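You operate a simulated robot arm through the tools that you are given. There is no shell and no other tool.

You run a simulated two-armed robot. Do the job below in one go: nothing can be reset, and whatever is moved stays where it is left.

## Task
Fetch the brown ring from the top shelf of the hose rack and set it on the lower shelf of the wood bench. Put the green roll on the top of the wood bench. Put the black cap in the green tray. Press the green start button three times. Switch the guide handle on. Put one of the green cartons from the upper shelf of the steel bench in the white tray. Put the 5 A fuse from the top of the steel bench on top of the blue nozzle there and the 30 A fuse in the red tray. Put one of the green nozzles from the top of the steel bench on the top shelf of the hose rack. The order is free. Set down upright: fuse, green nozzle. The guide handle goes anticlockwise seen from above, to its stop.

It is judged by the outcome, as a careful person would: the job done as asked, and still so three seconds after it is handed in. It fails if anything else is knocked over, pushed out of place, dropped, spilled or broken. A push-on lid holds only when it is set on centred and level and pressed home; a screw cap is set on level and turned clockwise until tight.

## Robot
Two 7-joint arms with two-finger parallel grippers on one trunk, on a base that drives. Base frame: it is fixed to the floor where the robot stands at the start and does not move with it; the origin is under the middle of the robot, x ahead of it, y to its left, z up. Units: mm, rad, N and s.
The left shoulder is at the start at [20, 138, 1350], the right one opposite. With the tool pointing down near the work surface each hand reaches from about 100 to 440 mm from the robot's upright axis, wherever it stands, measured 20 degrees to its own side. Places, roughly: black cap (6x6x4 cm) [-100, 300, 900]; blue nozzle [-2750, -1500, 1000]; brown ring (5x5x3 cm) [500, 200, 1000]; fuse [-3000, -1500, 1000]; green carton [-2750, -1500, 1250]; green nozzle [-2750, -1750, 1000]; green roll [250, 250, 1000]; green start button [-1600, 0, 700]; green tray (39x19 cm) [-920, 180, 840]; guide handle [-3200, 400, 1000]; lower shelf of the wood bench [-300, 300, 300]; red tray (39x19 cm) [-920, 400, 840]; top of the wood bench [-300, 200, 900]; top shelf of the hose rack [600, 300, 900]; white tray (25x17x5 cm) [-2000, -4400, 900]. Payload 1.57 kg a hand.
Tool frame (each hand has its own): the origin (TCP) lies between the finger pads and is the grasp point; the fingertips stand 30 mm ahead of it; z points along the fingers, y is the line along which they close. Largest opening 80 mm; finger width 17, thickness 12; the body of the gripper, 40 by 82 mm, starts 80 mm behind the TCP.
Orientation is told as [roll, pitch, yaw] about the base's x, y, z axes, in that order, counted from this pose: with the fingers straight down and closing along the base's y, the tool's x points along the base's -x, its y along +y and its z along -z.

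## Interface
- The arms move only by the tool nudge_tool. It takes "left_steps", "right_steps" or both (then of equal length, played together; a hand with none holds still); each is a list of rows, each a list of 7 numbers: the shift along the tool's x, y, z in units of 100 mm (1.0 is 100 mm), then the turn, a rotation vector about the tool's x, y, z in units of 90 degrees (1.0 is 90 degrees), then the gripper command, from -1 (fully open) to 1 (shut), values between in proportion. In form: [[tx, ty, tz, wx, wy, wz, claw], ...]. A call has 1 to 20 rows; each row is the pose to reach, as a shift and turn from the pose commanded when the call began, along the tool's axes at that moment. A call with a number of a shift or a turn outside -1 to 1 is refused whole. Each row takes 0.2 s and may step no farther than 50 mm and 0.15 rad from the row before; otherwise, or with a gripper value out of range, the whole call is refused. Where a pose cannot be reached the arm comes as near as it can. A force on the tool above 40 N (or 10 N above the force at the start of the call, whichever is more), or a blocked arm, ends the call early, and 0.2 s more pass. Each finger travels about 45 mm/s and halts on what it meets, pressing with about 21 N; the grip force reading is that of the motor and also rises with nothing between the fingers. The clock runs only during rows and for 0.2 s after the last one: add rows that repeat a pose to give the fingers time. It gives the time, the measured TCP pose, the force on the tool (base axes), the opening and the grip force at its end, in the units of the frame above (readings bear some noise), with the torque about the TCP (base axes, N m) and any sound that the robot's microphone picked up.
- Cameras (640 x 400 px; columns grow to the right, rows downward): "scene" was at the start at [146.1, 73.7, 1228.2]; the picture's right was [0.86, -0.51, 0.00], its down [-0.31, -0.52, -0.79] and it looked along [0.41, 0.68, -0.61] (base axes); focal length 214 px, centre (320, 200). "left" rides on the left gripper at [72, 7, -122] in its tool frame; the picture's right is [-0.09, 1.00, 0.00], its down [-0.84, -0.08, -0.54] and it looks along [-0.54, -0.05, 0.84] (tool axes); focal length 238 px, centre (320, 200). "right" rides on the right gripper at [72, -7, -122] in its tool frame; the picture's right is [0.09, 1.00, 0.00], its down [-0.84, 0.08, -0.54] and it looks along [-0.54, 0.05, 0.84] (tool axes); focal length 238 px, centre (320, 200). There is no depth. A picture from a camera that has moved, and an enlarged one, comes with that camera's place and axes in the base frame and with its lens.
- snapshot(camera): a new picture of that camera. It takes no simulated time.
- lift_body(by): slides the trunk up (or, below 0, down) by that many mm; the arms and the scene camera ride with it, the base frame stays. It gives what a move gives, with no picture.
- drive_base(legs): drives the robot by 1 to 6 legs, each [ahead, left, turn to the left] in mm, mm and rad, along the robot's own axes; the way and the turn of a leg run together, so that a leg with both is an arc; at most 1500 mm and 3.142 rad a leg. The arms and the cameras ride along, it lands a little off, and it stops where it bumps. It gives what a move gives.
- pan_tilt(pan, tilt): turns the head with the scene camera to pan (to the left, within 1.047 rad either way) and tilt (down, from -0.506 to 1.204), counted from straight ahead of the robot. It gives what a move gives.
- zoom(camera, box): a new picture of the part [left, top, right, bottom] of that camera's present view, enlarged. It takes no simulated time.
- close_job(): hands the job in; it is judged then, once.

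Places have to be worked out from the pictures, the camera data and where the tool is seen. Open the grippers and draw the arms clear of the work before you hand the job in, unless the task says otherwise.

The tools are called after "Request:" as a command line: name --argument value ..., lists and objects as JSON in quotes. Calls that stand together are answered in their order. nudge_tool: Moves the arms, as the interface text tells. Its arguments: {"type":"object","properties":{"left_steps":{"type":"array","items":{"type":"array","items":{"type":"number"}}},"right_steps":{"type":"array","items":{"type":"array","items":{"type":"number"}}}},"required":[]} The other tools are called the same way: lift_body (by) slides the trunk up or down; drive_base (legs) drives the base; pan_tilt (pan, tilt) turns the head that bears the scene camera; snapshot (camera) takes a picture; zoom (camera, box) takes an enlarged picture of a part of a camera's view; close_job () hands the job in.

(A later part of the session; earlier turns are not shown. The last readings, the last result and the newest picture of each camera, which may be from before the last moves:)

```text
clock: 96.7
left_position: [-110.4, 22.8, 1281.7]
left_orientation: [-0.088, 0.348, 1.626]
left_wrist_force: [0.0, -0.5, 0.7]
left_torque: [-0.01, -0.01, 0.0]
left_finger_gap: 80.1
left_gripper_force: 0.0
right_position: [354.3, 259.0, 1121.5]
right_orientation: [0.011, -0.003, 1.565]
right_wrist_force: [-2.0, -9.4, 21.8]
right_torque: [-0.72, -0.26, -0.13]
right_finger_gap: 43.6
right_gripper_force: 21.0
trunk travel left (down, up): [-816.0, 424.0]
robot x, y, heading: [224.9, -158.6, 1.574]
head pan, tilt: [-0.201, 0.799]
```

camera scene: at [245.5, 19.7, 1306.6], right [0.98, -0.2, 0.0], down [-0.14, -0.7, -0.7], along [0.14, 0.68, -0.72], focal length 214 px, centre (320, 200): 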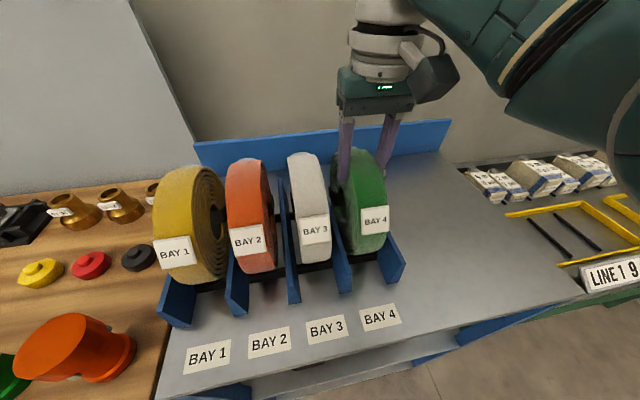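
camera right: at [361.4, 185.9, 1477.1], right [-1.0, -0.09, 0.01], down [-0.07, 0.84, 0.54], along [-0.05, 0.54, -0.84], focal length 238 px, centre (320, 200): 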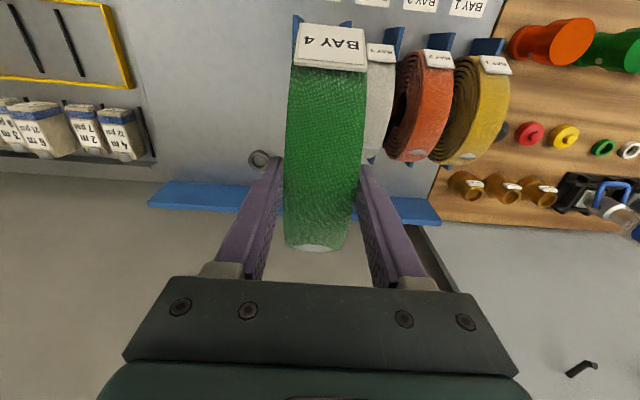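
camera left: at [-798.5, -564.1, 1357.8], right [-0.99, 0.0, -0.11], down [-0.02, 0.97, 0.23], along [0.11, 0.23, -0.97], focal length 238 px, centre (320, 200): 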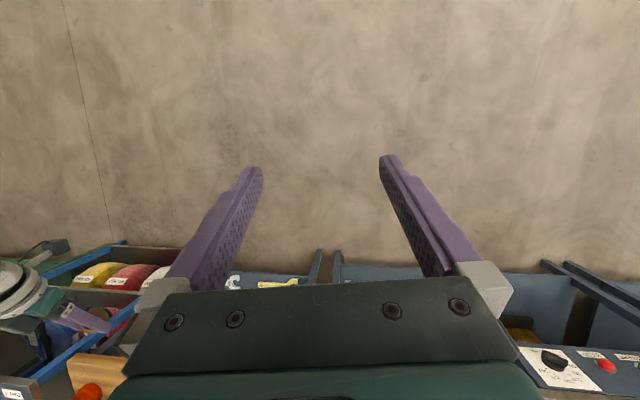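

The roll rests on its rails again. I open, lower 15 mm and re-grip.

Request:
nudge_tool --right_steps '[[0, 0, 0, 0, 0, 0, 0.0], [0, 0, 0, 0, 0, 0, -0.4], [0, 0, 0, 0, 0, 0, -0.6], [0, 0, 0, 0, 0, 0, -0.6], [0, 0, 0.05, 0, 0, 0, -0.6], [0, 0, 0.1, 0, 0, 0, -0.6], [0, 0, 0.15, 0, 0, 0, -0.6], [0, 0, 0.15, 0, 0, 0, -0.3], [0, 0, 0.15, 0, 0, 0, 0.2], [0, 0, 0.15, 0, 0, 0, 1], [0, 0, 0.15, 0, 0, 0, 1], [0, 0, 0.15, 0, 0, 0, 1], [0, 0, 0.15, 0, 0, 0, 1]]'

Request:
snapshot --camera "right"

```text
clock: 99.5
left_position: [-110.0, 23.1, 1280.7]
left_orientation: [-0.087, 0.35, 1.625]
left_wrist_force: [1.0, 0.0, 0.3]
left_torque: [-0.02, 0.0, -0.01]
left_finger_gap: 80.0
left_gripper_force: 0.1
right_position: [354.1, 258.2, 1104.7]
right_orientation: [0.007, 0.001, 1.566]
right_wrist_force: [-1.8, -0.5, -0.4]
right_torque: [-0.03, 0.11, 0.05]
right_finger_gap: 43.9
right_gripper_force: 21.1
trunk travel left (down, up): [-816.0, 424.0]
robot x, y, heading: [226.4, -160.8, 1.576]
head pan, tilt: [-0.201, 0.799]
```

```text
taken
camera right: at [361.2, 186.4, 1226.6], right [-1.0, -0.09, 0.01], down [-0.07, 0.84, 0.54], along [-0.06, 0.54, -0.84], focal length 238 px, centre (320, 200)
```

right: 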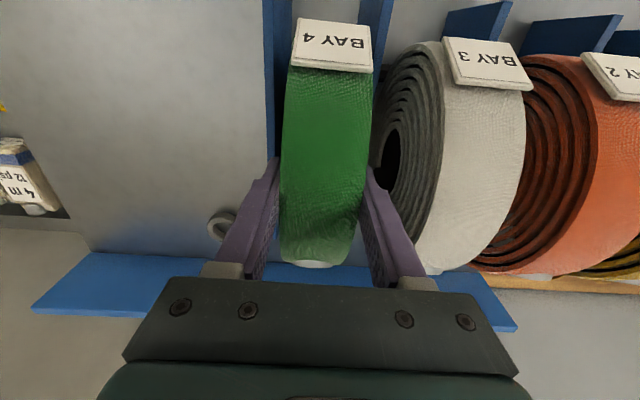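

Re-gripped with tips ~30 mm above the roll's centre. I lift it out and back away into free space.

Request:
lift_body --by 240

Request:
drive_base --legs '[[-550, 0, 0]]'

Request:
snapshot --camera "scene"

```text
clock: 102.0
left_position: [-109.6, 22.9, 1520.1]
left_orientation: [-0.084, 0.352, 1.627]
left_wrist_force: [0.3, -0.1, -0.6]
left_torque: [0.02, 0.02, -0.02]
left_finger_gap: 79.9
left_gripper_force: 0.1
right_position: [353.4, 256.7, 1344.2]
right_orientation: [0.009, -0.001, 1.565]
right_wrist_force: [0.2, 0.0, -9.8]
right_torque: [-0.08, 0.01, -0.04]
right_finger_gap: 43.8
right_gripper_force: 20.9
trunk travel left (down, up): [-1056.0, 184.0]
robot x, y, heading: [225.3, -158.4, 1.576]
head pan, tilt: [-0.201, 0.799]
```

```text
clock: 105.2
left_position: [-109.4, -522.0, 1521.1]
left_orientation: [-0.087, 0.35, 1.626]
left_wrist_force: [-0.5, -0.4, 1.1]
left_torque: [-0.02, -0.02, -0.03]
left_finger_gap: 80.2
left_gripper_force: 0.1
right_position: [355.6, -286.9, 1345.3]
right_orientation: [0.008, -0.001, 1.567]
right_wrist_force: [0.6, 0.7, -10.6]
right_torque: [-0.07, 0.01, 0.01]
right_finger_gap: 43.5
right_gripper_force: 21.5
trunk travel left (down, up): [-1056.0, 184.0]
robot x, y, heading: [228.9, -701.2, 1.572]
head pan, tilt: [-0.201, 0.799]
```

```text
taken
camera scene: at [247.1, -524.3, 1546.7], right [0.98, -0.2, 0.0], down [-0.14, -0.7, -0.7], along [0.14, 0.68, -0.72], focal length 214 px, centre (320, 200)
```

scene: 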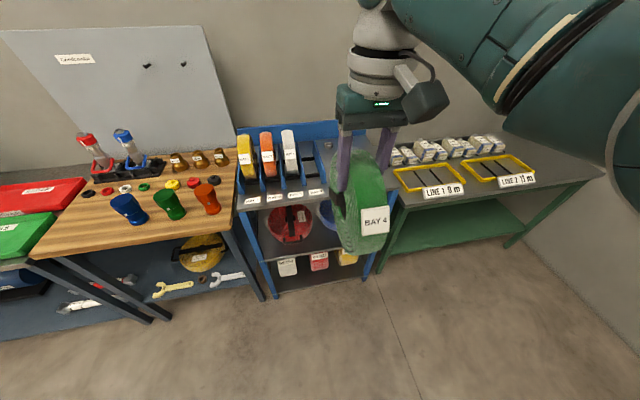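

Now I tip the tool toward the robot's left in free space, first 45°, checking that the roll stays put in the grip.

Request:
nudge_tool --right_steps '[[0, 0, 0, -0.07, 0, 0, 1], [0, 0, 0, -0.14, 0, 0, 1], [0, 0, 0, -0.21, 0, 0, 1], [0, 0, 0, -0.28, 0, 0, 1], [0, 0, 0, -0.35, 0, 0, 1], [0, 0, 0, -0.42, 0, 0, 1], [0, 0, 0, -0.5, 0, 0, 1]]'

Request:
snapshot --camera "scene"

Request:
snapshot --camera "right"

```text
clock: 106.8
left_position: [-109.7, -521.6, 1520.9]
left_orientation: [-0.085, 0.351, 1.625]
left_wrist_force: [0.1, 0.2, 0.9]
left_torque: [-0.01, -0.01, -0.04]
left_finger_gap: 79.8
left_gripper_force: 0.1
right_position: [354.9, -287.8, 1344.6]
right_orientation: [0.794, 0.001, 1.567]
right_wrist_force: [-0.2, -0.1, -9.8]
right_torque: [-0.04, -0.53, -0.02]
right_finger_gap: 44.0
right_gripper_force: 21.3
trunk travel left (down, up): [-1056.0, 184.0]
robot x, y, heading: [228.5, -702.0, 1.575]
head pan, tilt: [-0.201, 0.799]
```

```text
taken
camera scene: at [247.1, -524.3, 1546.7], right [0.98, -0.2, 0.0], down [-0.14, -0.7, -0.7], along [0.14, 0.68, -0.72], focal length 214 px, centre (320, 200)
```

scene: 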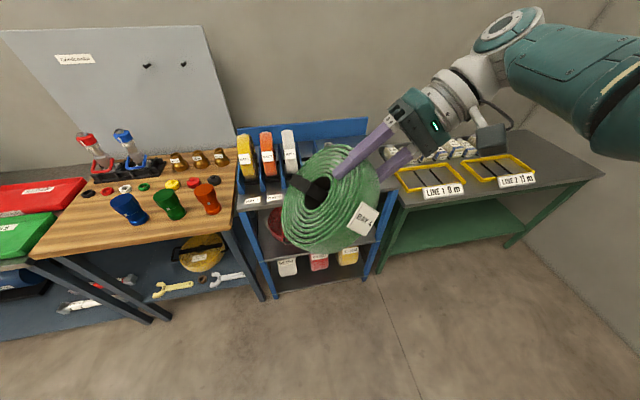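

```text
taken
camera right: at [446.9, -358.4, 1425.1], right [-0.7, -0.09, 0.71], down [0.34, 0.84, 0.44], along [-0.63, 0.54, -0.55], focal length 238 px, centre (320, 200)
```

right: 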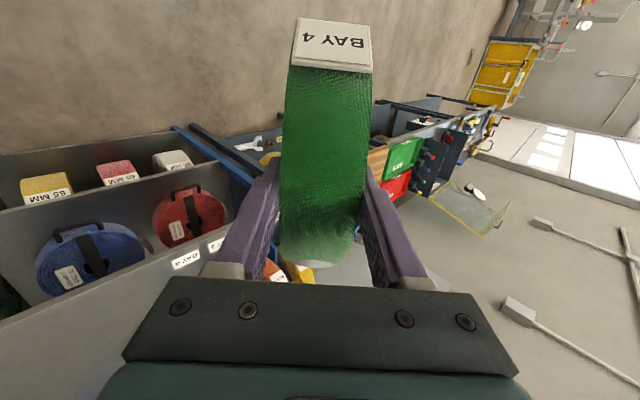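

Solid so far. I continue the other 45° so that the roll lies level.

Request:
nudge_tool --right_steps '[[0, 0, 0, -0.07, 0, 0, 1], [0, 0, 0, -0.14, 0, 0, 1], [0, 0, 0, -0.21, 0, 0, 1], [0, 0, 0, -0.28, 0, 0, 1], [0, 0, 0, -0.35, 0, 0, 1], [0, 0, 0, -0.42, 0, 0, 1], [0, 0, 0, -0.49, 0, 0, 1]]'

Request:
snapshot --camera "scene"

Request:
snapshot --camera "right"

```text
clock: 108.4
left_position: [-109.3, -522.3, 1520.9]
left_orientation: [-0.087, 0.35, 1.627]
left_wrist_force: [0.0, 0.6, 0.1]
left_torque: [0.0, -0.04, 0.0]
left_finger_gap: 80.0
left_gripper_force: 0.0
right_position: [347.4, -350.2, 1379.0]
right_orientation: [1.542, -0.002, 1.566]
right_wrist_force: [0.2, -0.7, -10.2]
right_torque: [-0.09, -0.74, 0.01]
right_finger_gap: 43.9
right_gripper_force: 20.8
right hand out of reach, approached as far as the arm can: row 2, 3, 4, 5, 6, 7
trunk travel left (down, up): [-1056.0, 184.0]
robot x, y, heading: [227.4, -703.6, 1.572]
head pan, tilt: [-0.201, 0.799]
```

```text
taken
camera scene: at [247.1, -524.3, 1546.7], right [0.98, -0.2, 0.0], down [-0.14, -0.7, -0.7], along [0.14, 0.68, -0.72], focal length 214 px, centre (320, 200)
```

scene: 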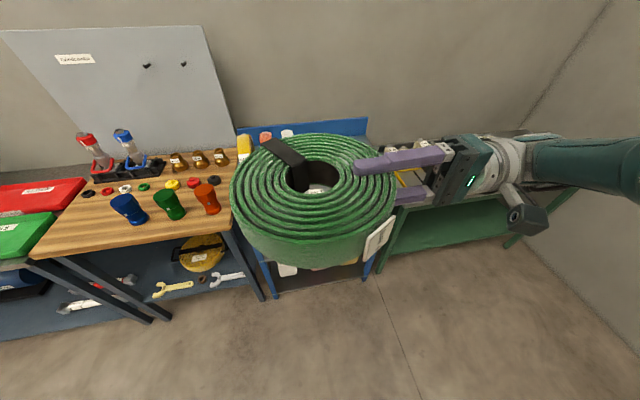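

```text
taken
camera right: at [469.5, -421.3, 1375.1], right [-0.03, -0.09, 1.0], down [0.54, 0.83, 0.09], along [-0.84, 0.54, 0.03], focal length 238 px, centre (320, 200)
```

right: 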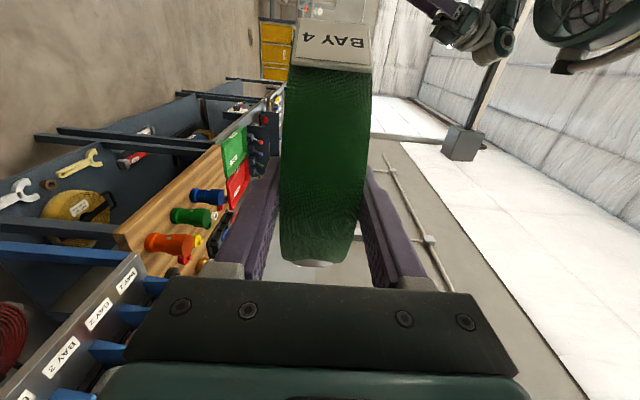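

The roll is level and firmly held (torque 0.74 N·m). I yaw the tool 45° toward the front so that the robot can stand farther from the bench.

Request:
nudge_tool --right_steps '[[0, 0, 0, 0, -0.0833, 0, 1], [0, 0, 0, 0, -0.1667, 0, 1], [0, 0, 0, 0, -0.25, 0, 1], [0, 0, 0, 0, -0.3333, 0, 1], [0, 0, 0, 0, -0.4167, 0, 1], [0, 0, 0, 0, -0.5, 0, 1]]'

Request:
snapshot --camera "scene"

Request:
snapshot --camera "right"

```text
clock: 109.8
left_position: [-108.6, -520.4, 1519.9]
left_orientation: [-0.084, 0.352, 1.626]
left_wrist_force: [0.2, -0.9, 0.8]
left_torque: [-0.01, 0.0, -0.01]
left_finger_gap: 79.7
left_gripper_force: 0.0
right_position: [358.2, -346.6, 1379.1]
right_orientation: [1.55, -0.031, 0.771]
right_wrist_force: [0.6, -0.2, -10.3]
right_torque: [-0.64, -0.47, 0.02]
right_finger_gap: 44.0
right_gripper_force: 20.9
trunk travel left (down, up): [-1056.0, 184.0]
robot x, y, heading: [229.1, -701.2, 1.576]
head pan, tilt: [-0.201, 0.799]
```

```text
taken
camera scene: at [247.1, -524.3, 1546.7], right [0.98, -0.2, 0.0], down [-0.14, -0.7, -0.7], along [0.14, 0.68, -0.72], focal length 214 px, centre (320, 200)
```

scene: 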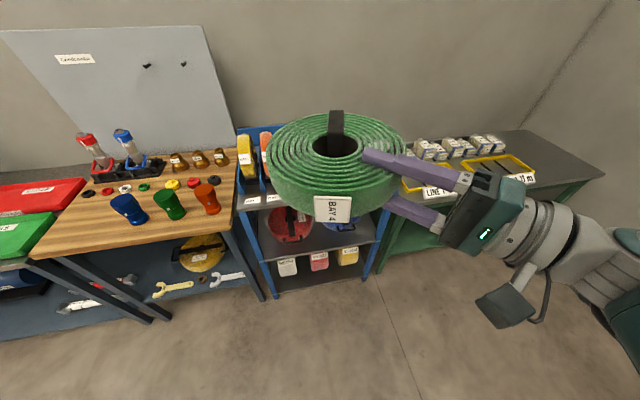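

```text
taken
camera right: at [392.4, -482.6, 1372.1], right [-0.1, -0.07, 0.99], down [0.97, 0.19, 0.12], along [-0.2, 0.98, 0.05], focal length 238 px, centre (320, 200)
```

right: 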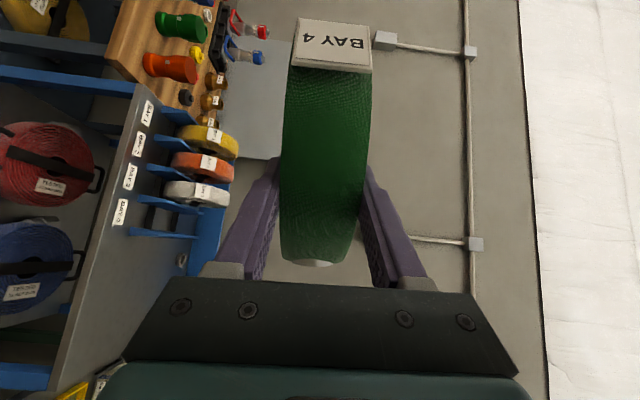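

Holding well. I yaw a further 25° and extend forward 40 mm so the robot can nearly face the bench.

Request:
nudge_tool --right_steps '[[-0.07, 0, 0.07, 0, -0.07, 0, 1], [-0.14, 0, 0.14, 0, -0.14, 0, 1], [-0.21, 0, 0.21, 0, -0.21, 0, 1], [-0.28, 0, 0.28, 0, -0.28, 0, 1]]'

Request:
snapshot --camera "scene"

```text
clock: 110.6
left_position: [-108.6, -521.9, 1520.5]
left_orientation: [-0.084, 0.351, 1.625]
left_wrist_force: [0.1, 0.5, 0.6]
left_torque: [-0.02, -0.02, 0.0]
left_finger_gap: 80.4
left_gripper_force: 0.1
right_position: [388.0, -315.5, 1371.8]
right_orientation: [1.508, -0.139, 0.46]
right_wrist_force: [-0.7, 1.1, -10.3]
right_torque: [-0.69, -0.22, 0.01]
right_finger_gap: 43.9
right_gripper_force: 21.0
trunk travel left (down, up): [-1056.0, 184.0]
robot x, y, heading: [231.9, -705.8, 1.57]
head pan, tilt: [-0.201, 0.799]
stopped in row 4 (right hand): the arm was blocked; the commanded pose is now the measured one
```

```text
taken
camera scene: at [247.1, -524.3, 1546.7], right [0.98, -0.2, 0.0], down [-0.14, -0.7, -0.7], along [0.14, 0.68, -0.72], focal length 214 px, centre (320, 200)
```

scene: 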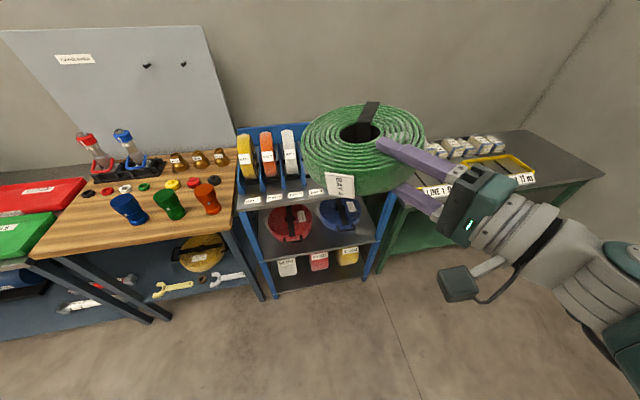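

A wrist joint limit stopped it at ~26° and slightly tilted. I turn back ~18° and re-level the roll.

Request:
nudge_tool --right_steps '[[0, 0, 0, -0.013, 0.067, 0.03, 1], [0, 0, 0, -0.027, 0.133, 0.059, 1], [0, 0, 0, -0.04, 0.2, 0.0886, 1]]'

Request:
snapshot --camera "scene"

```text
clock: 111.4
left_position: [-109.1, -522.2, 1520.3]
left_orientation: [-0.087, 0.35, 1.626]
left_wrist_force: [0.2, 0.2, -0.8]
left_torque: [-0.02, -0.01, 0.0]
left_finger_gap: 79.9
left_gripper_force: 0.0
right_position: [386.5, -316.8, 1373.7]
right_orientation: [1.564, 0.019, 0.768]
right_wrist_force: [0.2, -0.4, -9.7]
right_torque: [-0.57, -0.45, 0.0]
right_finger_gap: 43.9
right_gripper_force: 21.1
trunk travel left (down, up): [-1056.0, 184.0]
robot x, y, heading: [228.8, -702.0, 1.578]
head pan, tilt: [-0.201, 0.799]
```

```text
taken
camera scene: at [247.1, -524.3, 1546.7], right [0.98, -0.2, 0.0], down [-0.14, -0.7, -0.7], along [0.14, 0.68, -0.72], focal length 214 px, centre (320, 200)
```

scene: 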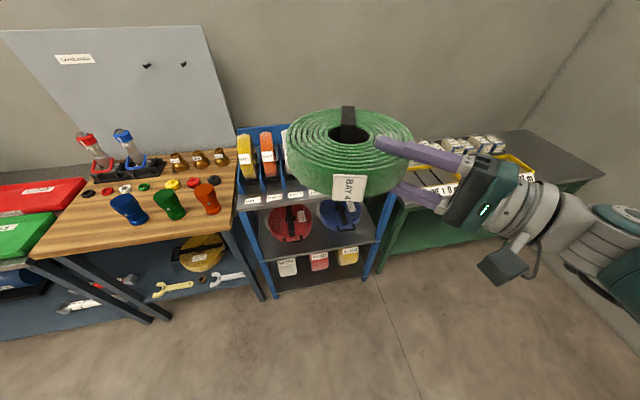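

Level again, tool pointing 44° left of ahead. I raise the idle left hand, turn the robot right by 0.77 rad so the tool will point +y, and drive to stand off in front of the wood bench's left part.

Request:
nudge_tool --left_steps '[[0, 0, -0.4, 0, 0, 0, -1], [0, 0, -0.8, 0, 0, 0, -1], [0, 0, -1.0, 0, 0, 0, -1]]' --right_steps '[[0, 0, 0, 0, 0, 0, 1], [0, 0, 0, 0, 0, 0, 1], [0, 0, 0, 0, 0, 0, 1]]'

Request:
drive_base --legs '[[0, 0, -0.768], [-521, 1046, 0]]'

Request:
pan_tilt --pan 0.4 --tilt 0.8

Request:
snapshot --camera "scene"

Request:
snapshot --camera "right"

```text
clock: 112.0
left_position: [-96.0, -505.5, 1548.0]
left_orientation: [-0.323, 0.369, 1.577]
left_wrist_force: [-0.1, -0.4, 0.2]
left_torque: [0.0, 0.03, 0.0]
left_finger_gap: 80.1
left_gripper_force: 0.0
right_position: [387.2, -316.7, 1372.0]
right_orientation: [1.556, 0.021, 0.768]
right_wrist_force: [0.8, 0.6, -9.5]
right_torque: [-0.59, -0.45, 0.01]
right_finger_gap: 44.1
right_gripper_force: 21.6
trunk travel left (down, up): [-1056.0, 184.0]
robot x, y, heading: [233.4, -707.3, 1.573]
head pan, tilt: [-0.201, 0.799]
stopped in row 2 (left hand): the arm was blocked; the commanded pose is now the measured one
```

```text
clock: 120.0
left_position: [-983.2, 12.0, 1549.2]
left_orientation: [-0.321, 0.368, 0.806]
left_wrist_force: [0.7, -0.2, 0.6]
left_torque: [-0.02, 0.03, 0.01]
left_finger_gap: 80.0
left_gripper_force: 0.2
right_position: [-506.8, -188.9, 1375.0]
right_orientation: [1.564, 0.018, -0.003]
right_wrist_force: [-0.1, -0.1, -9.2]
right_torque: [-0.76, 0.11, 0.0]
right_finger_gap: 44.0
right_gripper_force: 20.5
trunk travel left (down, up): [-1056.0, 184.0]
robot x, y, heading: [-886.4, -360.2, 0.796]
head pan, tilt: [-0.201, 0.799]
```

```text
clock: 121.0
left_position: [-983.0, 10.8, 1549.3]
left_orientation: [-0.321, 0.37, 0.805]
left_wrist_force: [-1.2, 0.3, -0.4]
left_torque: [0.0, 0.0, 0.03]
left_finger_gap: 79.8
left_gripper_force: 0.1
right_position: [-506.2, -188.5, 1373.5]
right_orientation: [1.564, 0.018, -0.002]
right_wrist_force: [-0.4, 0.0, -9.2]
right_torque: [-0.73, 0.1, 0.02]
right_finger_gap: 43.9
right_gripper_force: 21.5
trunk travel left (down, up): [-1056.0, 184.0]
robot x, y, heading: [-891.0, -358.5, 0.8]
head pan, tilt: [0.4, 0.799]
```

```text
taken
camera scene: at [-787.7, -211.1, 1546.7], right [0.93, -0.36, 0.0], down [-0.26, -0.67, -0.7], along [0.25, 0.65, -0.72], focal length 214 px, centre (320, 200)
```

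scene: 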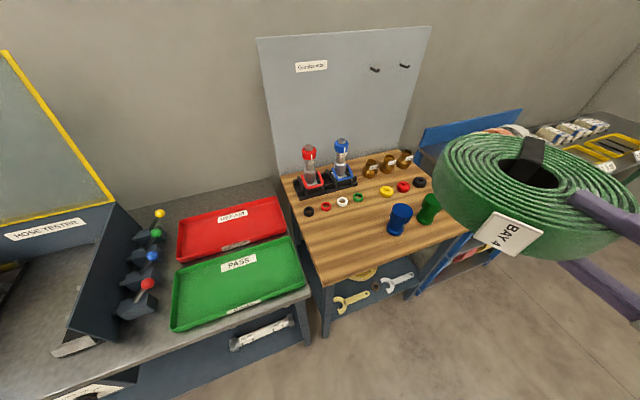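

```text
taken
camera right: at [-578.4, -310.5, 1369.0], right [-0.07, 0.01, 1.0], down [0.84, -0.54, 0.07], along [0.54, 0.84, 0.03], focal length 238 px, centre (320, 200)
```

right: 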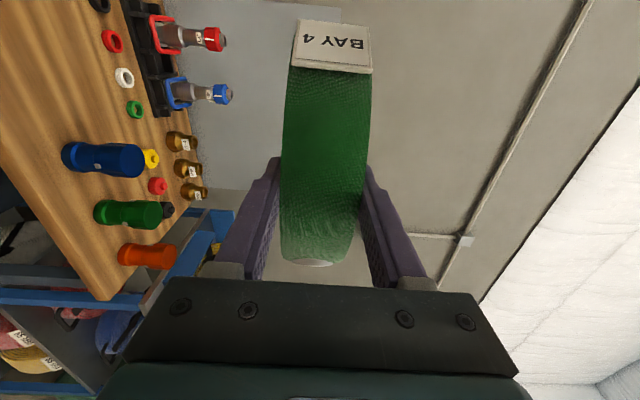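

The scene now shows the whole wood bench with the empty left-front region. I zoom to get the bench corner and the free area.

Request:
zoom --camera "scene" --box '[270, 150, 470, 300]'

```text
2.67 times, centred on (370, 225) of scene
camera zoom: at [-787.7, -211.1, 1546.7], right [0.93, -0.36, 0.0], down [-0.26, -0.67, -0.7], along [0.25, 0.65, -0.72], focal length 572 px, centre (187, 133)
```

zoom: 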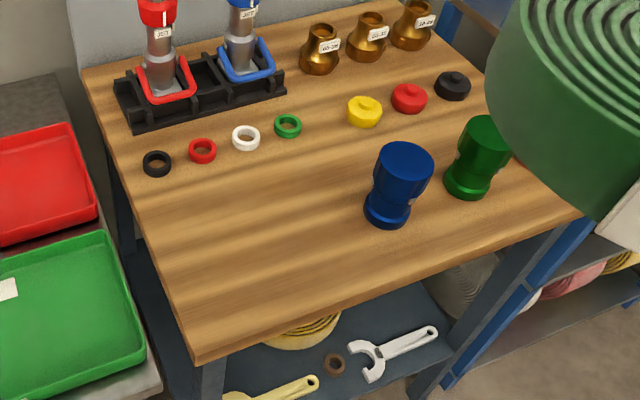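

Free region is x≈-640..-380, y≈50..310. I lower the trunk so that the roll's underside is ~45 mm above bench level while it is still outside the bench.

Request:
lift_body --by -400

Request:
snapshot --camera "right"

Request:
snapshot --camera "scene"

```text
clock: 124.8
left_position: [-985.3, 11.3, 1149.2]
left_orientation: [-0.322, 0.367, 0.808]
left_wrist_force: [0.6, 0.2, 0.6]
left_torque: [0.03, -0.02, 0.01]
left_finger_gap: 80.0
left_gripper_force: 0.0
right_position: [-508.0, -189.5, 974.3]
right_orientation: [1.562, 0.017, -0.003]
right_wrist_force: [0.5, 0.2, -10.1]
right_torque: [-0.73, 0.12, -0.01]
right_finger_gap: 44.0
right_gripper_force: 20.7
trunk travel left (down, up): [-656.0, 584.0]
robot x, y, heading: [-885.4, -355.1, 0.803]
head pan, tilt: [0.4, 0.799]
```

```text
taken
camera right: at [-578.7, -310.7, 969.1], right [-0.07, 0.01, 1.0], down [0.84, -0.54, 0.07], along [0.54, 0.84, 0.03], focal length 238 px, centre (320, 200)
```

right: 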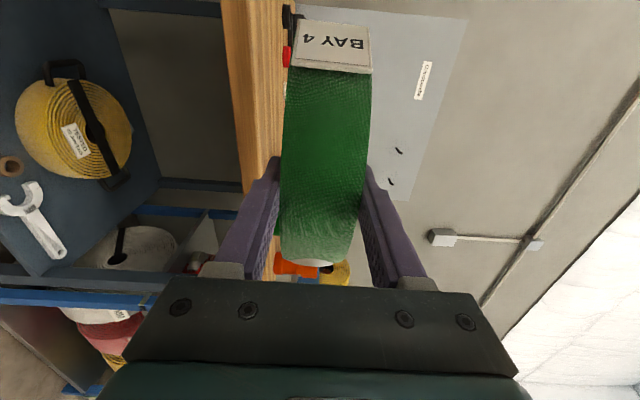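

```text
taken
camera scene: at [-788.1, -211.2, 1146.7], right [0.93, -0.36, 0.0], down [-0.26, -0.67, -0.7], along [0.25, 0.65, -0.72], focal length 214 px, centre (320, 200)
```

scene: 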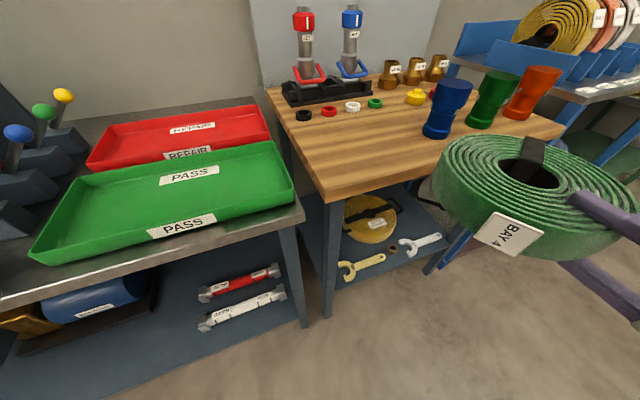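

I zoom on the bench corner to pin down its front edge and height from this lower viewpoint.

Request:
zoom --camera "scene" --box '[260, 130, 460, 255]'

Request:
zoom --camera "right" --box '[200, 0, 360, 200]'

```text
3.20 times, centred on (360, 192) of scene
camera zoom: at [-788.1, -211.2, 1146.7], right [0.93, -0.36, 0.0], down [-0.26, -0.67, -0.7], along [0.25, 0.65, -0.72], focal length 686 px, centre (192, 224)
```

zoom: 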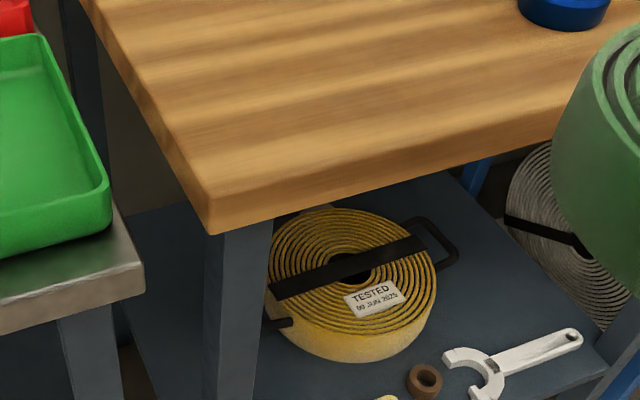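

```text
2.00 times, centred on (280, 100) of right
camera zoom: at [-578.7, -310.7, 969.1], right [-0.07, 0.01, 1.0], down [0.84, -0.54, 0.07], along [0.54, 0.84, 0.03], focal length 477 px, centre (400, 400)
```

zoom: 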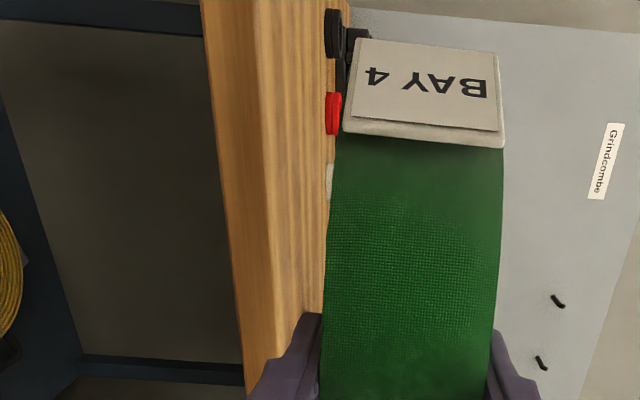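

Triangulating both views: bench top z≈870, front edge y≈55, left corner x≈-675. I drive +150 mm in y, keeping the roll ~80 mm above the bench.

Request:
drive_base --legs '[[108, 104, 0]]'

Request:
snapshot --camera "right"

Request:
snapshot --camera "scene"

```text
clock: 126.2
left_position: [-983.1, 160.5, 1148.3]
left_orientation: [-0.321, 0.368, 0.808]
left_wrist_force: [-0.8, -0.1, -0.6]
left_torque: [0.02, 0.0, 0.02]
left_finger_gap: 79.9
left_gripper_force: 0.0
right_position: [-506.1, -39.9, 973.9]
right_orientation: [1.561, 0.016, -0.003]
right_wrist_force: [-0.1, 0.6, -9.9]
right_torque: [-0.74, 0.08, 0.04]
right_finger_gap: 44.2
right_gripper_force: 21.7
trunk travel left (down, up): [-656.0, 584.0]
robot x, y, heading: [-886.5, -205.6, 0.802]
head pan, tilt: [0.4, 0.799]
```

```text
taken
camera right: at [-579.0, -161.5, 969.0], right [-0.07, 0.01, 1.0], down [0.84, -0.54, 0.07], along [0.54, 0.84, 0.03], focal length 238 px, centre (320, 200)
```

right: 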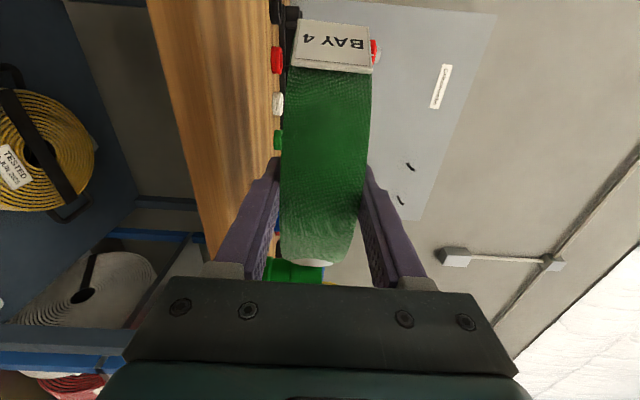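

```text
taken
camera scene: at [-788.3, -61.8, 1146.7], right [0.93, -0.36, 0.0], down [-0.26, -0.67, -0.7], along [0.25, 0.65, -0.72], focal length 214 px, centre (320, 200)
```

scene: 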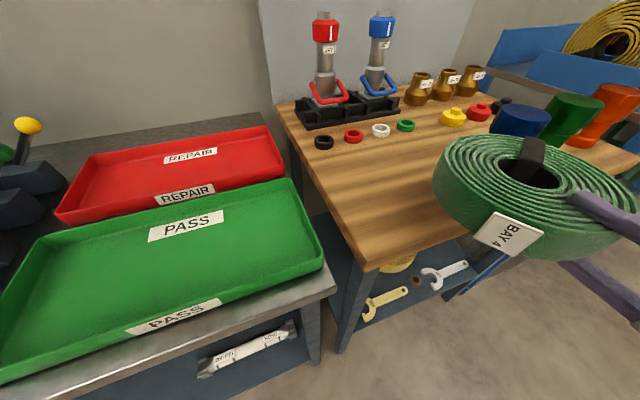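

Zooming on the bench corner again from here for a precise edge estimate.

Request:
zoom --camera "scene" --box '[310, 200, 430, 290]'

Request:
zoom --camera "right" --box '[130, 0, 330, 200]'

```text
4.44 times, centred on (370, 245) of scene
camera zoom: at [-788.3, -61.8, 1146.7], right [0.93, -0.36, 0.0], down [-0.26, -0.67, -0.7], along [0.25, 0.65, -0.72], focal length 953 px, centre (98, 0)
```

zoom: 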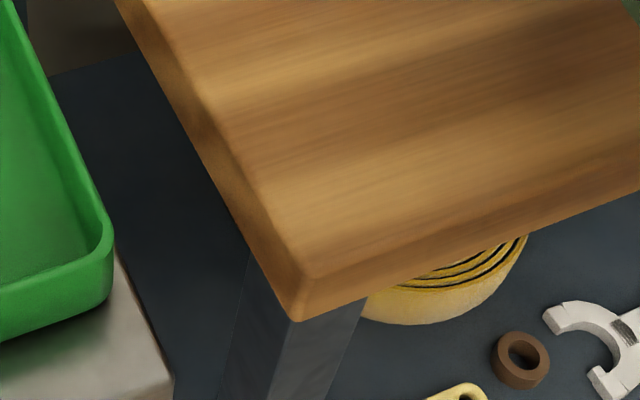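

```text
2.00 times, centred on (230, 100) of right
camera zoom: at [-579.0, -161.5, 969.0], right [-0.07, 0.01, 1.0], down [0.84, -0.54, 0.07], along [0.54, 0.84, 0.03], focal length 477 px, centre (500, 400)
```

zoom: 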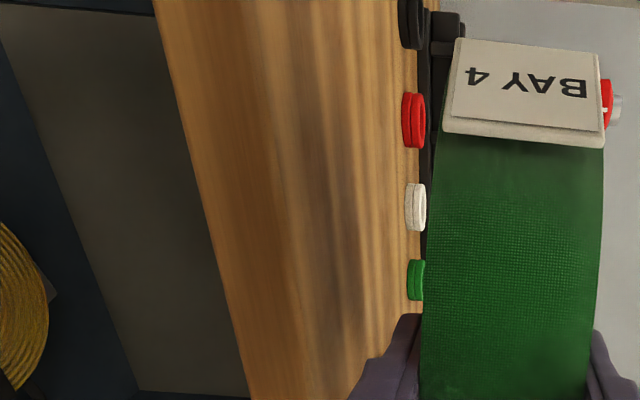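

Bench top z≈876±6, front edge y≈50. I advance 55 mm so the fingertips stay ~4 mm outside the edge, then lower near the surface.

Request:
drive_base --legs '[[40, 38, 0]]'

Request:
lift_body --by -50

Request:
snapshot --camera "right"

Request:
snapshot --camera "scene"

```text
clock: 127.1
left_position: [-984.9, 215.6, 1149.8]
left_orientation: [-0.324, 0.368, 0.805]
left_wrist_force: [-0.5, -0.3, 0.5]
left_torque: [0.0, 0.01, 0.0]
left_finger_gap: 80.2
left_gripper_force: 0.0
right_position: [-506.2, 15.2, 972.5]
right_orientation: [1.563, 0.017, -0.003]
right_wrist_force: [-0.7, 0.3, -10.2]
right_torque: [-0.75, 0.13, 0.0]
right_finger_gap: 43.7
right_gripper_force: 20.7
trunk travel left (down, up): [-656.0, 584.0]
robot x, y, heading: [-886.9, -154.9, 0.805]
head pan, tilt: [0.4, 0.799]
```

```text
clock: 128.0
left_position: [-984.0, 216.2, 1100.5]
left_orientation: [-0.322, 0.369, 0.805]
left_wrist_force: [-1.1, 0.3, -0.2]
left_torque: [-0.01, -0.03, -0.01]
left_finger_gap: 80.2
left_gripper_force: 0.0
right_position: [-506.3, 14.3, 923.9]
right_orientation: [1.56, 0.017, -0.003]
right_wrist_force: [-0.2, -0.7, -9.7]
right_torque: [-0.7, 0.06, 0.04]
right_finger_gap: 43.8
right_gripper_force: 20.4
trunk travel left (down, up): [-606.0, 634.0]
robot x, y, heading: [-883.8, -149.8, 0.802]
head pan, tilt: [0.4, 0.799]
```

```text
taken
camera right: at [-579.0, -106.4, 918.7], right [-0.07, 0.01, 1.0], down [0.84, -0.54, 0.07], along [0.54, 0.84, 0.03], focal length 238 px, centre (320, 200)
```

right: 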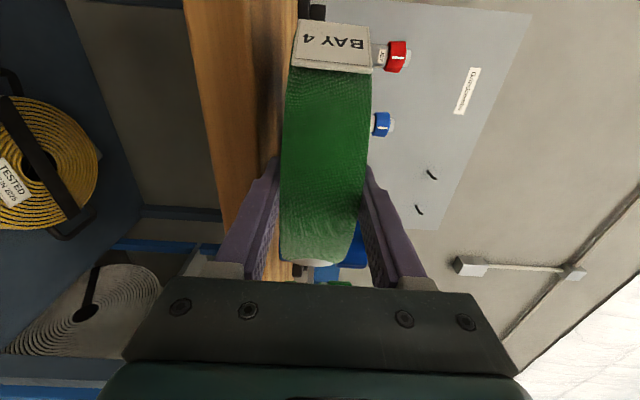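

```text
taken
camera scene: at [-788.3, -6.6, 1096.7], right [0.93, -0.36, 0.0], down [-0.26, -0.67, -0.7], along [0.25, 0.65, -0.72], focal length 214 px, centre (320, 200)
```

scene: 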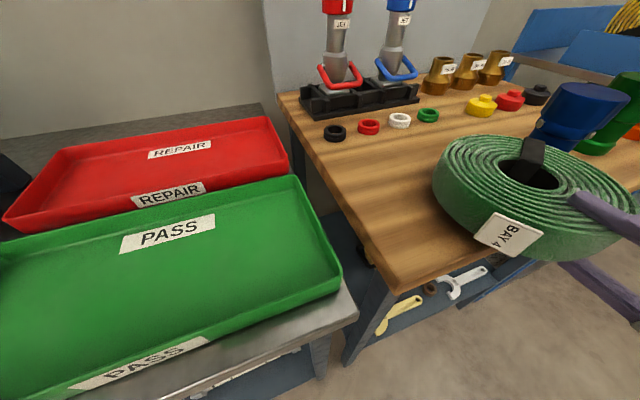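

I zoom to see the lower finger relative to the bench's front edge.

Request:
zoom --camera "scene" --box '[380, 120, 640, 320]'

Request:
zoom --camera "right" --box '[170, 60, 330, 280]'

```text
2.00 times, centred on (510, 220) of scene
camera zoom: at [-788.3, -6.6, 1096.7], right [0.93, -0.36, 0.0], down [-0.26, -0.67, -0.7], along [0.25, 0.65, -0.72], focal length 429 px, centre (-60, 160)
```

zoom: 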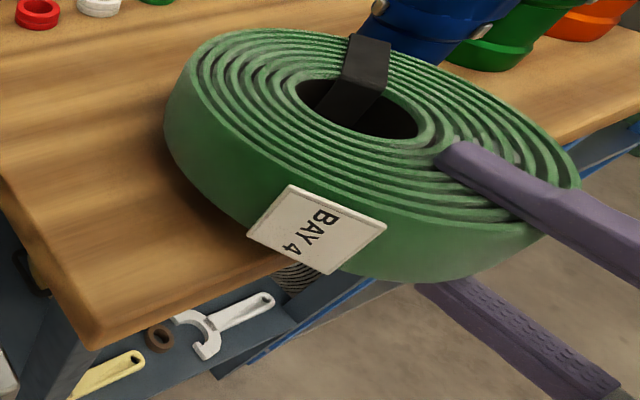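

```text
1.82 times, centred on (250, 170) of right
camera zoom: at [-579.0, -106.4, 918.7], right [-0.07, 0.01, 1.0], down [0.84, -0.54, 0.07], along [0.54, 0.84, 0.03], focal length 433 px, centre (447, 254)
```

zoom: 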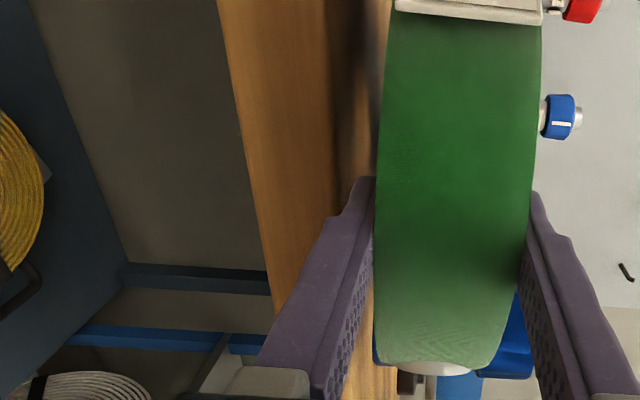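

Geometry fits: fingertips end ~6 mm before the edge, roll centre will be ~24 mm inside it. I lower 15 mm with the trunk, then step down with the arm, watching the force.

Request:
lift_body --by -15

Request:
nudge_tool --right_steps '[[0, -0.015, 0, 0, 0, 0, 1], [0, -0.03, 0, 0, 0, 0, 1], [0, -0.045, 0, 0, 0, 0, 1], [0, -0.06, 0, 0, 0, 0, 1]]'

```text
clock: 128.7
left_position: [-985.0, 215.9, 1085.5]
left_orientation: [-0.324, 0.369, 0.807]
left_wrist_force: [0.8, 0.1, 0.1]
left_torque: [-0.03, -0.04, -0.02]
left_finger_gap: 79.9
left_gripper_force: 0.1
right_position: [-506.1, 15.0, 907.3]
right_orientation: [1.56, 0.019, -0.003]
right_wrist_force: [0.5, 0.9, -10.4]
right_torque: [-0.75, 0.05, 0.0]
right_finger_gap: 43.8
right_gripper_force: 21.5
trunk travel left (down, up): [-591.0, 649.0]
robot x, y, heading: [-886.3, -152.8, 0.8]
head pan, tilt: [0.4, 0.799]
```

```text
clock: 129.7
left_position: [-983.9, 214.7, 1084.0]
left_orientation: [-0.324, 0.367, 0.806]
left_wrist_force: [0.3, 0.4, 0.0]
left_torque: [0.0, 0.02, -0.04]
left_finger_gap: 80.1
left_gripper_force: 0.1
right_position: [-506.3, 14.8, 904.3]
right_orientation: [1.564, 0.015, -0.002]
right_wrist_force: [-4.0, -2.9, 0.7]
right_torque: [0.2, -0.86, 0.01]
right_finger_gap: 44.0
right_gripper_force: 21.1
trunk travel left (down, up): [-591.0, 649.0]
robot x, y, heading: [-890.0, -154.8, 0.803]
head pan, tilt: [0.4, 0.799]
```

Contact came first on the +x side (torque −0.86 about y), so the roll is tilted ~1°. I level it by a small turn about the tool axis.

Request:
nudge_tool --right_steps '[[0, 0, 0, 0, 0, -0.006, 1], [0, 0, 0, 0, 0, -0.012, 1], [0, 0, 0, 0, 0, -0.012, 1]]'

Request:
zoom --camera "scene" --box '[380, 120, 640, 320]'

```text
clock: 130.5
left_position: [-985.2, 216.5, 1084.3]
left_orientation: [-0.323, 0.368, 0.807]
left_wrist_force: [0.2, -0.3, 0.1]
left_torque: [0.01, 0.02, 0.0]
left_finger_gap: 80.1
left_gripper_force: 0.1
right_position: [-507.4, 14.5, 902.8]
right_orientation: [1.562, 0.0, -0.003]
right_wrist_force: [-2.9, -2.4, 1.5]
right_torque: [1.13, 0.22, 0.38]
right_finger_gap: 44.3
right_gripper_force: 21.1
trunk travel left (down, up): [-591.0, 649.0]
robot x, y, heading: [-890.6, -152.5, 0.802]
head pan, tilt: [0.4, 0.799]
```

```text
2.00 times, centred on (510, 220) of scene
camera zoom: at [-788.0, -6.5, 1081.8], right [0.93, -0.36, 0.0], down [-0.26, -0.67, -0.7], along [0.25, 0.65, -0.72], focal length 429 px, centre (-60, 160)
```

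zoom: 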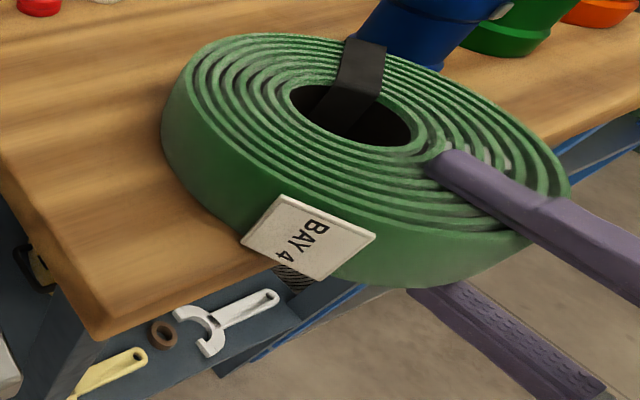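

Now it touches at the far rim (torque +1.1 about x); I raise the tool's pointing by ~1° and ease down.

Request:
nudge_tool --right_steps '[[0, 0, 0, -0.005, 0, 0, 1], [0, -0.005, 0, -0.01, 0, 0, 1], [0, -0.01, 0, -0.012, 0, 0, 1], [0, -0.01, 0, -0.012, 0, 0, 1]]'

```text
clock: 131.5
left_position: [-984.3, 216.9, 1084.2]
left_orientation: [-0.323, 0.369, 0.806]
left_wrist_force: [-0.2, -0.3, 0.4]
left_torque: [0.03, 0.02, -0.03]
left_finger_gap: 79.9
left_gripper_force: 0.2
right_position: [-507.8, 14.4, 901.2]
right_orientation: [1.58, -0.002, -0.004]
right_wrist_force: [-3.3, -1.8, 4.9]
right_torque: [-0.28, 0.34, -0.2]
right_finger_gap: 44.2
right_gripper_force: 20.6
trunk travel left (down, up): [-591.0, 649.0]
robot x, y, heading: [-887.2, -154.6, 0.804]
head pan, tilt: [0.4, 0.799]
```

Nearly balanced contact (4.9 N). I open the fingers by ~8 mm each and see whether the roll stays.

Request:
nudge_tool --right_steps '[[0, 0, 0, 0, 0, 0, 0.0], [0, 0, 0, 0, 0, 0, -0.2], [0, 0, 0, 0, 0, 0, -0.4], [0, 0, 0, 0, 0, 0, -0.5], [0, 0, 0, 0, 0, 0, -0.5]]'

Request:
zoom --camera "scene" --box '[380, 120, 640, 320]'

Request:
snapshot --camera "right"

```text
clock: 132.7
left_position: [-983.4, 215.9, 1084.2]
left_orientation: [-0.322, 0.367, 0.807]
left_wrist_force: [-0.1, -0.1, -0.6]
left_torque: [0.05, 0.01, -0.01]
left_finger_gap: 80.2
left_gripper_force: 0.1
right_position: [-506.4, 15.3, 901.6]
right_orientation: [1.581, -0.001, -0.004]
right_wrist_force: [-0.1, -0.2, 0.0]
right_torque: [0.01, 0.0, 0.03]
right_finger_gap: 59.8
right_gripper_force: 0.1
trunk travel left (down, up): [-591.0, 649.0]
robot x, y, heading: [-887.8, -153.1, 0.802]
head pan, tilt: [0.4, 0.799]
```

```text
2.00 times, centred on (510, 220) of scene
camera zoom: at [-787.7, -6.3, 1081.9], right [0.93, -0.36, 0.0], down [-0.26, -0.67, -0.7], along [0.25, 0.65, -0.72], focal length 429 px, centre (-60, 160)
```

zoom: 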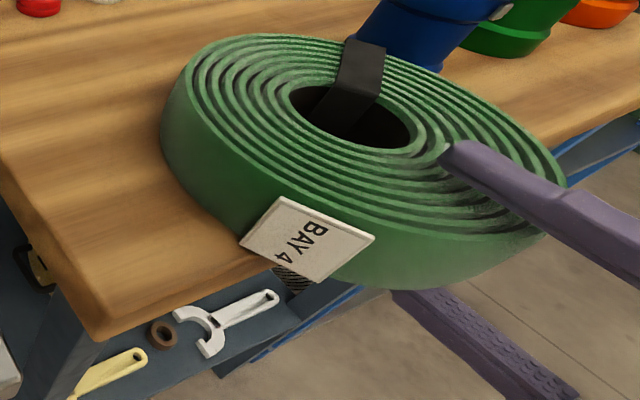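

```text
taken
camera right: at [-578.4, -106.1, 893.4], right [-0.09, -0.01, 1.0], down [0.83, -0.55, 0.07], along [0.54, 0.84, 0.06], focal length 238 px, centre (320, 200)
```

right: 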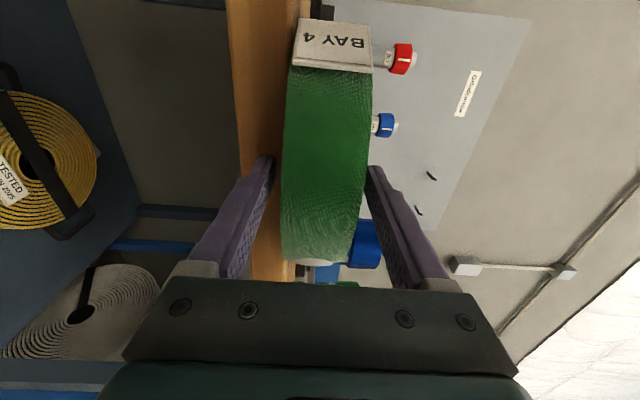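

The roll rests flat with zero force on the hand. I withdraw 95 mm and close the fingers to use them as a pusher.

Request:
nudge_tool --right_steps '[[0, 0, -0.1, 0, 0, 0, -0.5], [0, 0, -0.25, 0, 0, 0, -0.5], [0, 0, -0.45, 0, 0, 0, -0.5], [0, 0, -0.65, 0, 0, 0, -0.5], [0, 0, -0.85, 0, 0, 0, -0.5], [0, 0, -1.0, 0, 0, 0, -0.5], [0, 0, -1.0, 0, 0, 0, 0.2], [0, 0, -1.0, 0, 0, 0, 1], [0, 0, -1.0, 0, 0, 0, 1], [0, 0, -1.0, 0, 0, 0, 1]]'

Request:
snapshot --camera "scene"

Request:
snapshot --camera "right"

```text
clock: 134.9
left_position: [-984.7, 217.3, 1084.2]
left_orientation: [-0.321, 0.367, 0.808]
left_wrist_force: [0.0, 0.9, -0.4]
left_torque: [0.01, 0.01, -0.03]
left_finger_gap: 80.0
left_gripper_force: 0.0
right_position: [-508.0, -84.6, 900.8]
right_orientation: [1.58, -0.002, -0.004]
right_wrist_force: [0.0, 0.8, 0.4]
right_torque: [-0.01, 0.04, -0.01]
right_finger_gap: 0.0
right_gripper_force: 14.2
trunk travel left (down, up): [-591.0, 649.0]
robot x, y, heading: [-887.4, -152.1, 0.804]
head pan, tilt: [0.4, 0.799]
```

```text
taken
camera scene: at [-787.7, -6.3, 1081.9], right [0.93, -0.36, 0.0], down [-0.26, -0.67, -0.7], along [0.25, 0.65, -0.72], focal length 214 px, centre (320, 200)
```

scene: 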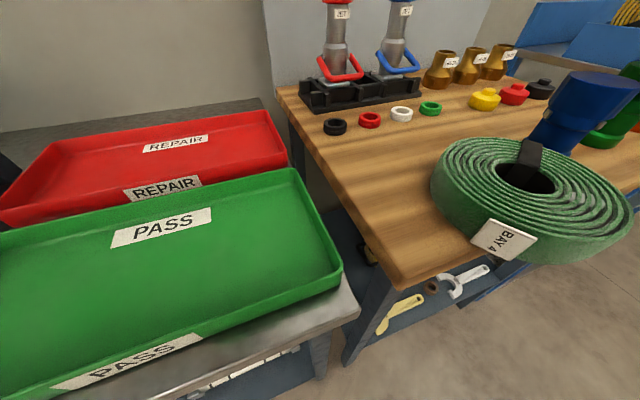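

```text
taken
camera right: at [-579.1, -205.8, 892.2], right [-0.09, -0.01, 1.0], down [0.83, -0.55, 0.07], along [0.54, 0.84, 0.06], focal length 238 px, centre (320, 200)
```

right: 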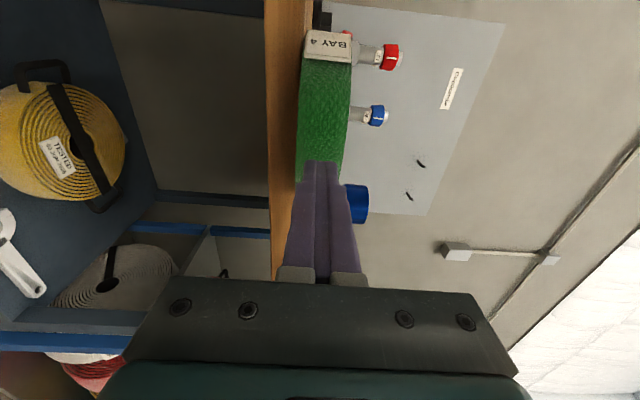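

Now I push the roll inward, first 100 mm of hand travel in small steps.

Request:
nudge_tool --right_steps '[[0, 0, 0.15, 0, 0, 0, 1], [0, 0, 0.28, 0, 0, 0, 1], [0, 0, 0.34, 0, 0, 0, 1], [0, 0, 0.4, 0, 0, 0, 1], [0, 0, 0.46, 0, 0, 0, 1], [0, 0, 0.52, 0, 0, 0, 1], [0, 0, 0.58, 0, 0, 0, 1], [0, 0, 0.64, 0, 0, 0, 1], [0, 0, 0.7, 0, 0, 0, 1], [0, 0, 0.76, 0, 0, 0, 1], [0, 0, 0.82, 0, 0, 0, 1], [0, 0, 0.88, 0, 0, 0, 1], [0, 0, 0.94, 0, 0, 0, 1], [0, 0, 1.0, 0, 0, 0, 1]]'

Request:
snapshot --camera "scene"

```text
clock: 137.9
left_position: [-983.1, 216.9, 1084.1]
left_orientation: [-0.323, 0.369, 0.806]
left_wrist_force: [0.1, 0.6, 0.6]
left_torque: [0.01, 0.01, 0.01]
left_finger_gap: 80.1
left_gripper_force: 0.0
right_position: [-505.8, 13.8, 901.9]
right_orientation: [1.581, -0.002, -0.003]
right_wrist_force: [0.9, -3.1, -0.8]
right_torque: [-0.08, 0.01, -0.01]
right_finger_gap: 0.0
right_gripper_force: 21.2
trunk travel left (down, up): [-591.0, 649.0]
robot x, y, heading: [-887.7, -154.6, 0.801]
head pan, tilt: [0.4, 0.799]
```

```text
taken
camera scene: at [-787.8, -6.9, 1081.7], right [0.93, -0.36, 0.0], down [-0.26, -0.67, -0.7], along [0.25, 0.65, -0.72], focal length 214 px, centre (320, 200)
```

scene: 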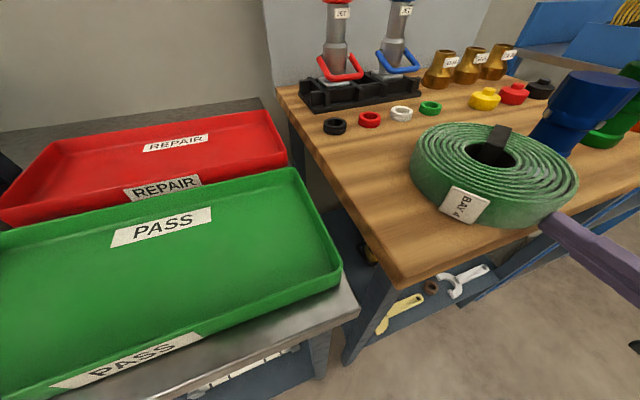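

The roll slides straight. Another 30 mm brings it fully onto the bench.

Request:
nudge_tool --right_steps '[[0, 0, 0.06, 0, 0, 0, 1], [0, 0, 0.12, 0, 0, 0, 1], [0, 0, 0.18, 0, 0, 0, 1], [0, 0, 0.24, 0, 0, 0, 1], [0, 0, 0.3, 0, 0, 0, 1], [0, 0, 0.2, 0, 0, 0, 1], [0, 0, 0.0, 0, 0, 0, 1], [0, 0, -0.2, 0, 0, 0, 1], [0, 0, -0.4, 0, 0, 0, 1], [0, 0, -0.6, 0, 0, 0, 1]]'

Request:
snapshot --camera "scene"

```text
clock: 140.1
left_position: [-984.6, 216.1, 1083.8]
left_orientation: [-0.323, 0.368, 0.806]
left_wrist_force: [-0.5, 0.3, -0.4]
left_torque: [0.04, 0.0, 0.0]
left_finger_gap: 79.9
left_gripper_force: 0.1
right_position: [-505.9, -46.3, 900.3]
right_orientation: [1.581, -0.001, -0.005]
right_wrist_force: [-0.2, -1.2, -0.6]
right_torque: [-0.01, 0.02, 0.01]
right_finger_gap: 0.0
right_gripper_force: 21.3
trunk travel left (down, up): [-591.0, 649.0]
robot x, y, heading: [-886.8, -151.9, 0.802]
head pan, tilt: [0.4, 0.799]
```

```text
taken
camera scene: at [-787.7, -6.4, 1081.8], right [0.93, -0.36, 0.0], down [-0.26, -0.67, -0.7], along [0.25, 0.65, -0.72], focal length 214 px, centre (320, 200)
```

scene: 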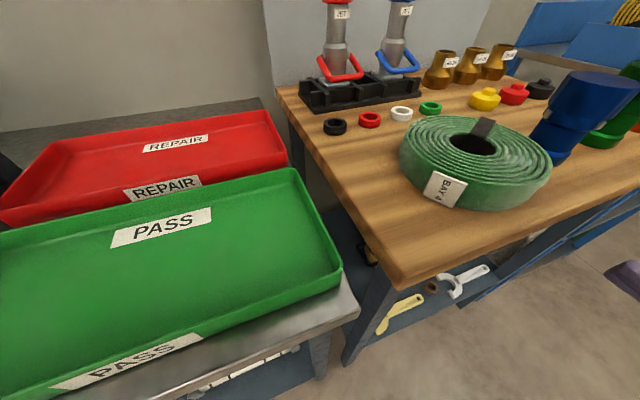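

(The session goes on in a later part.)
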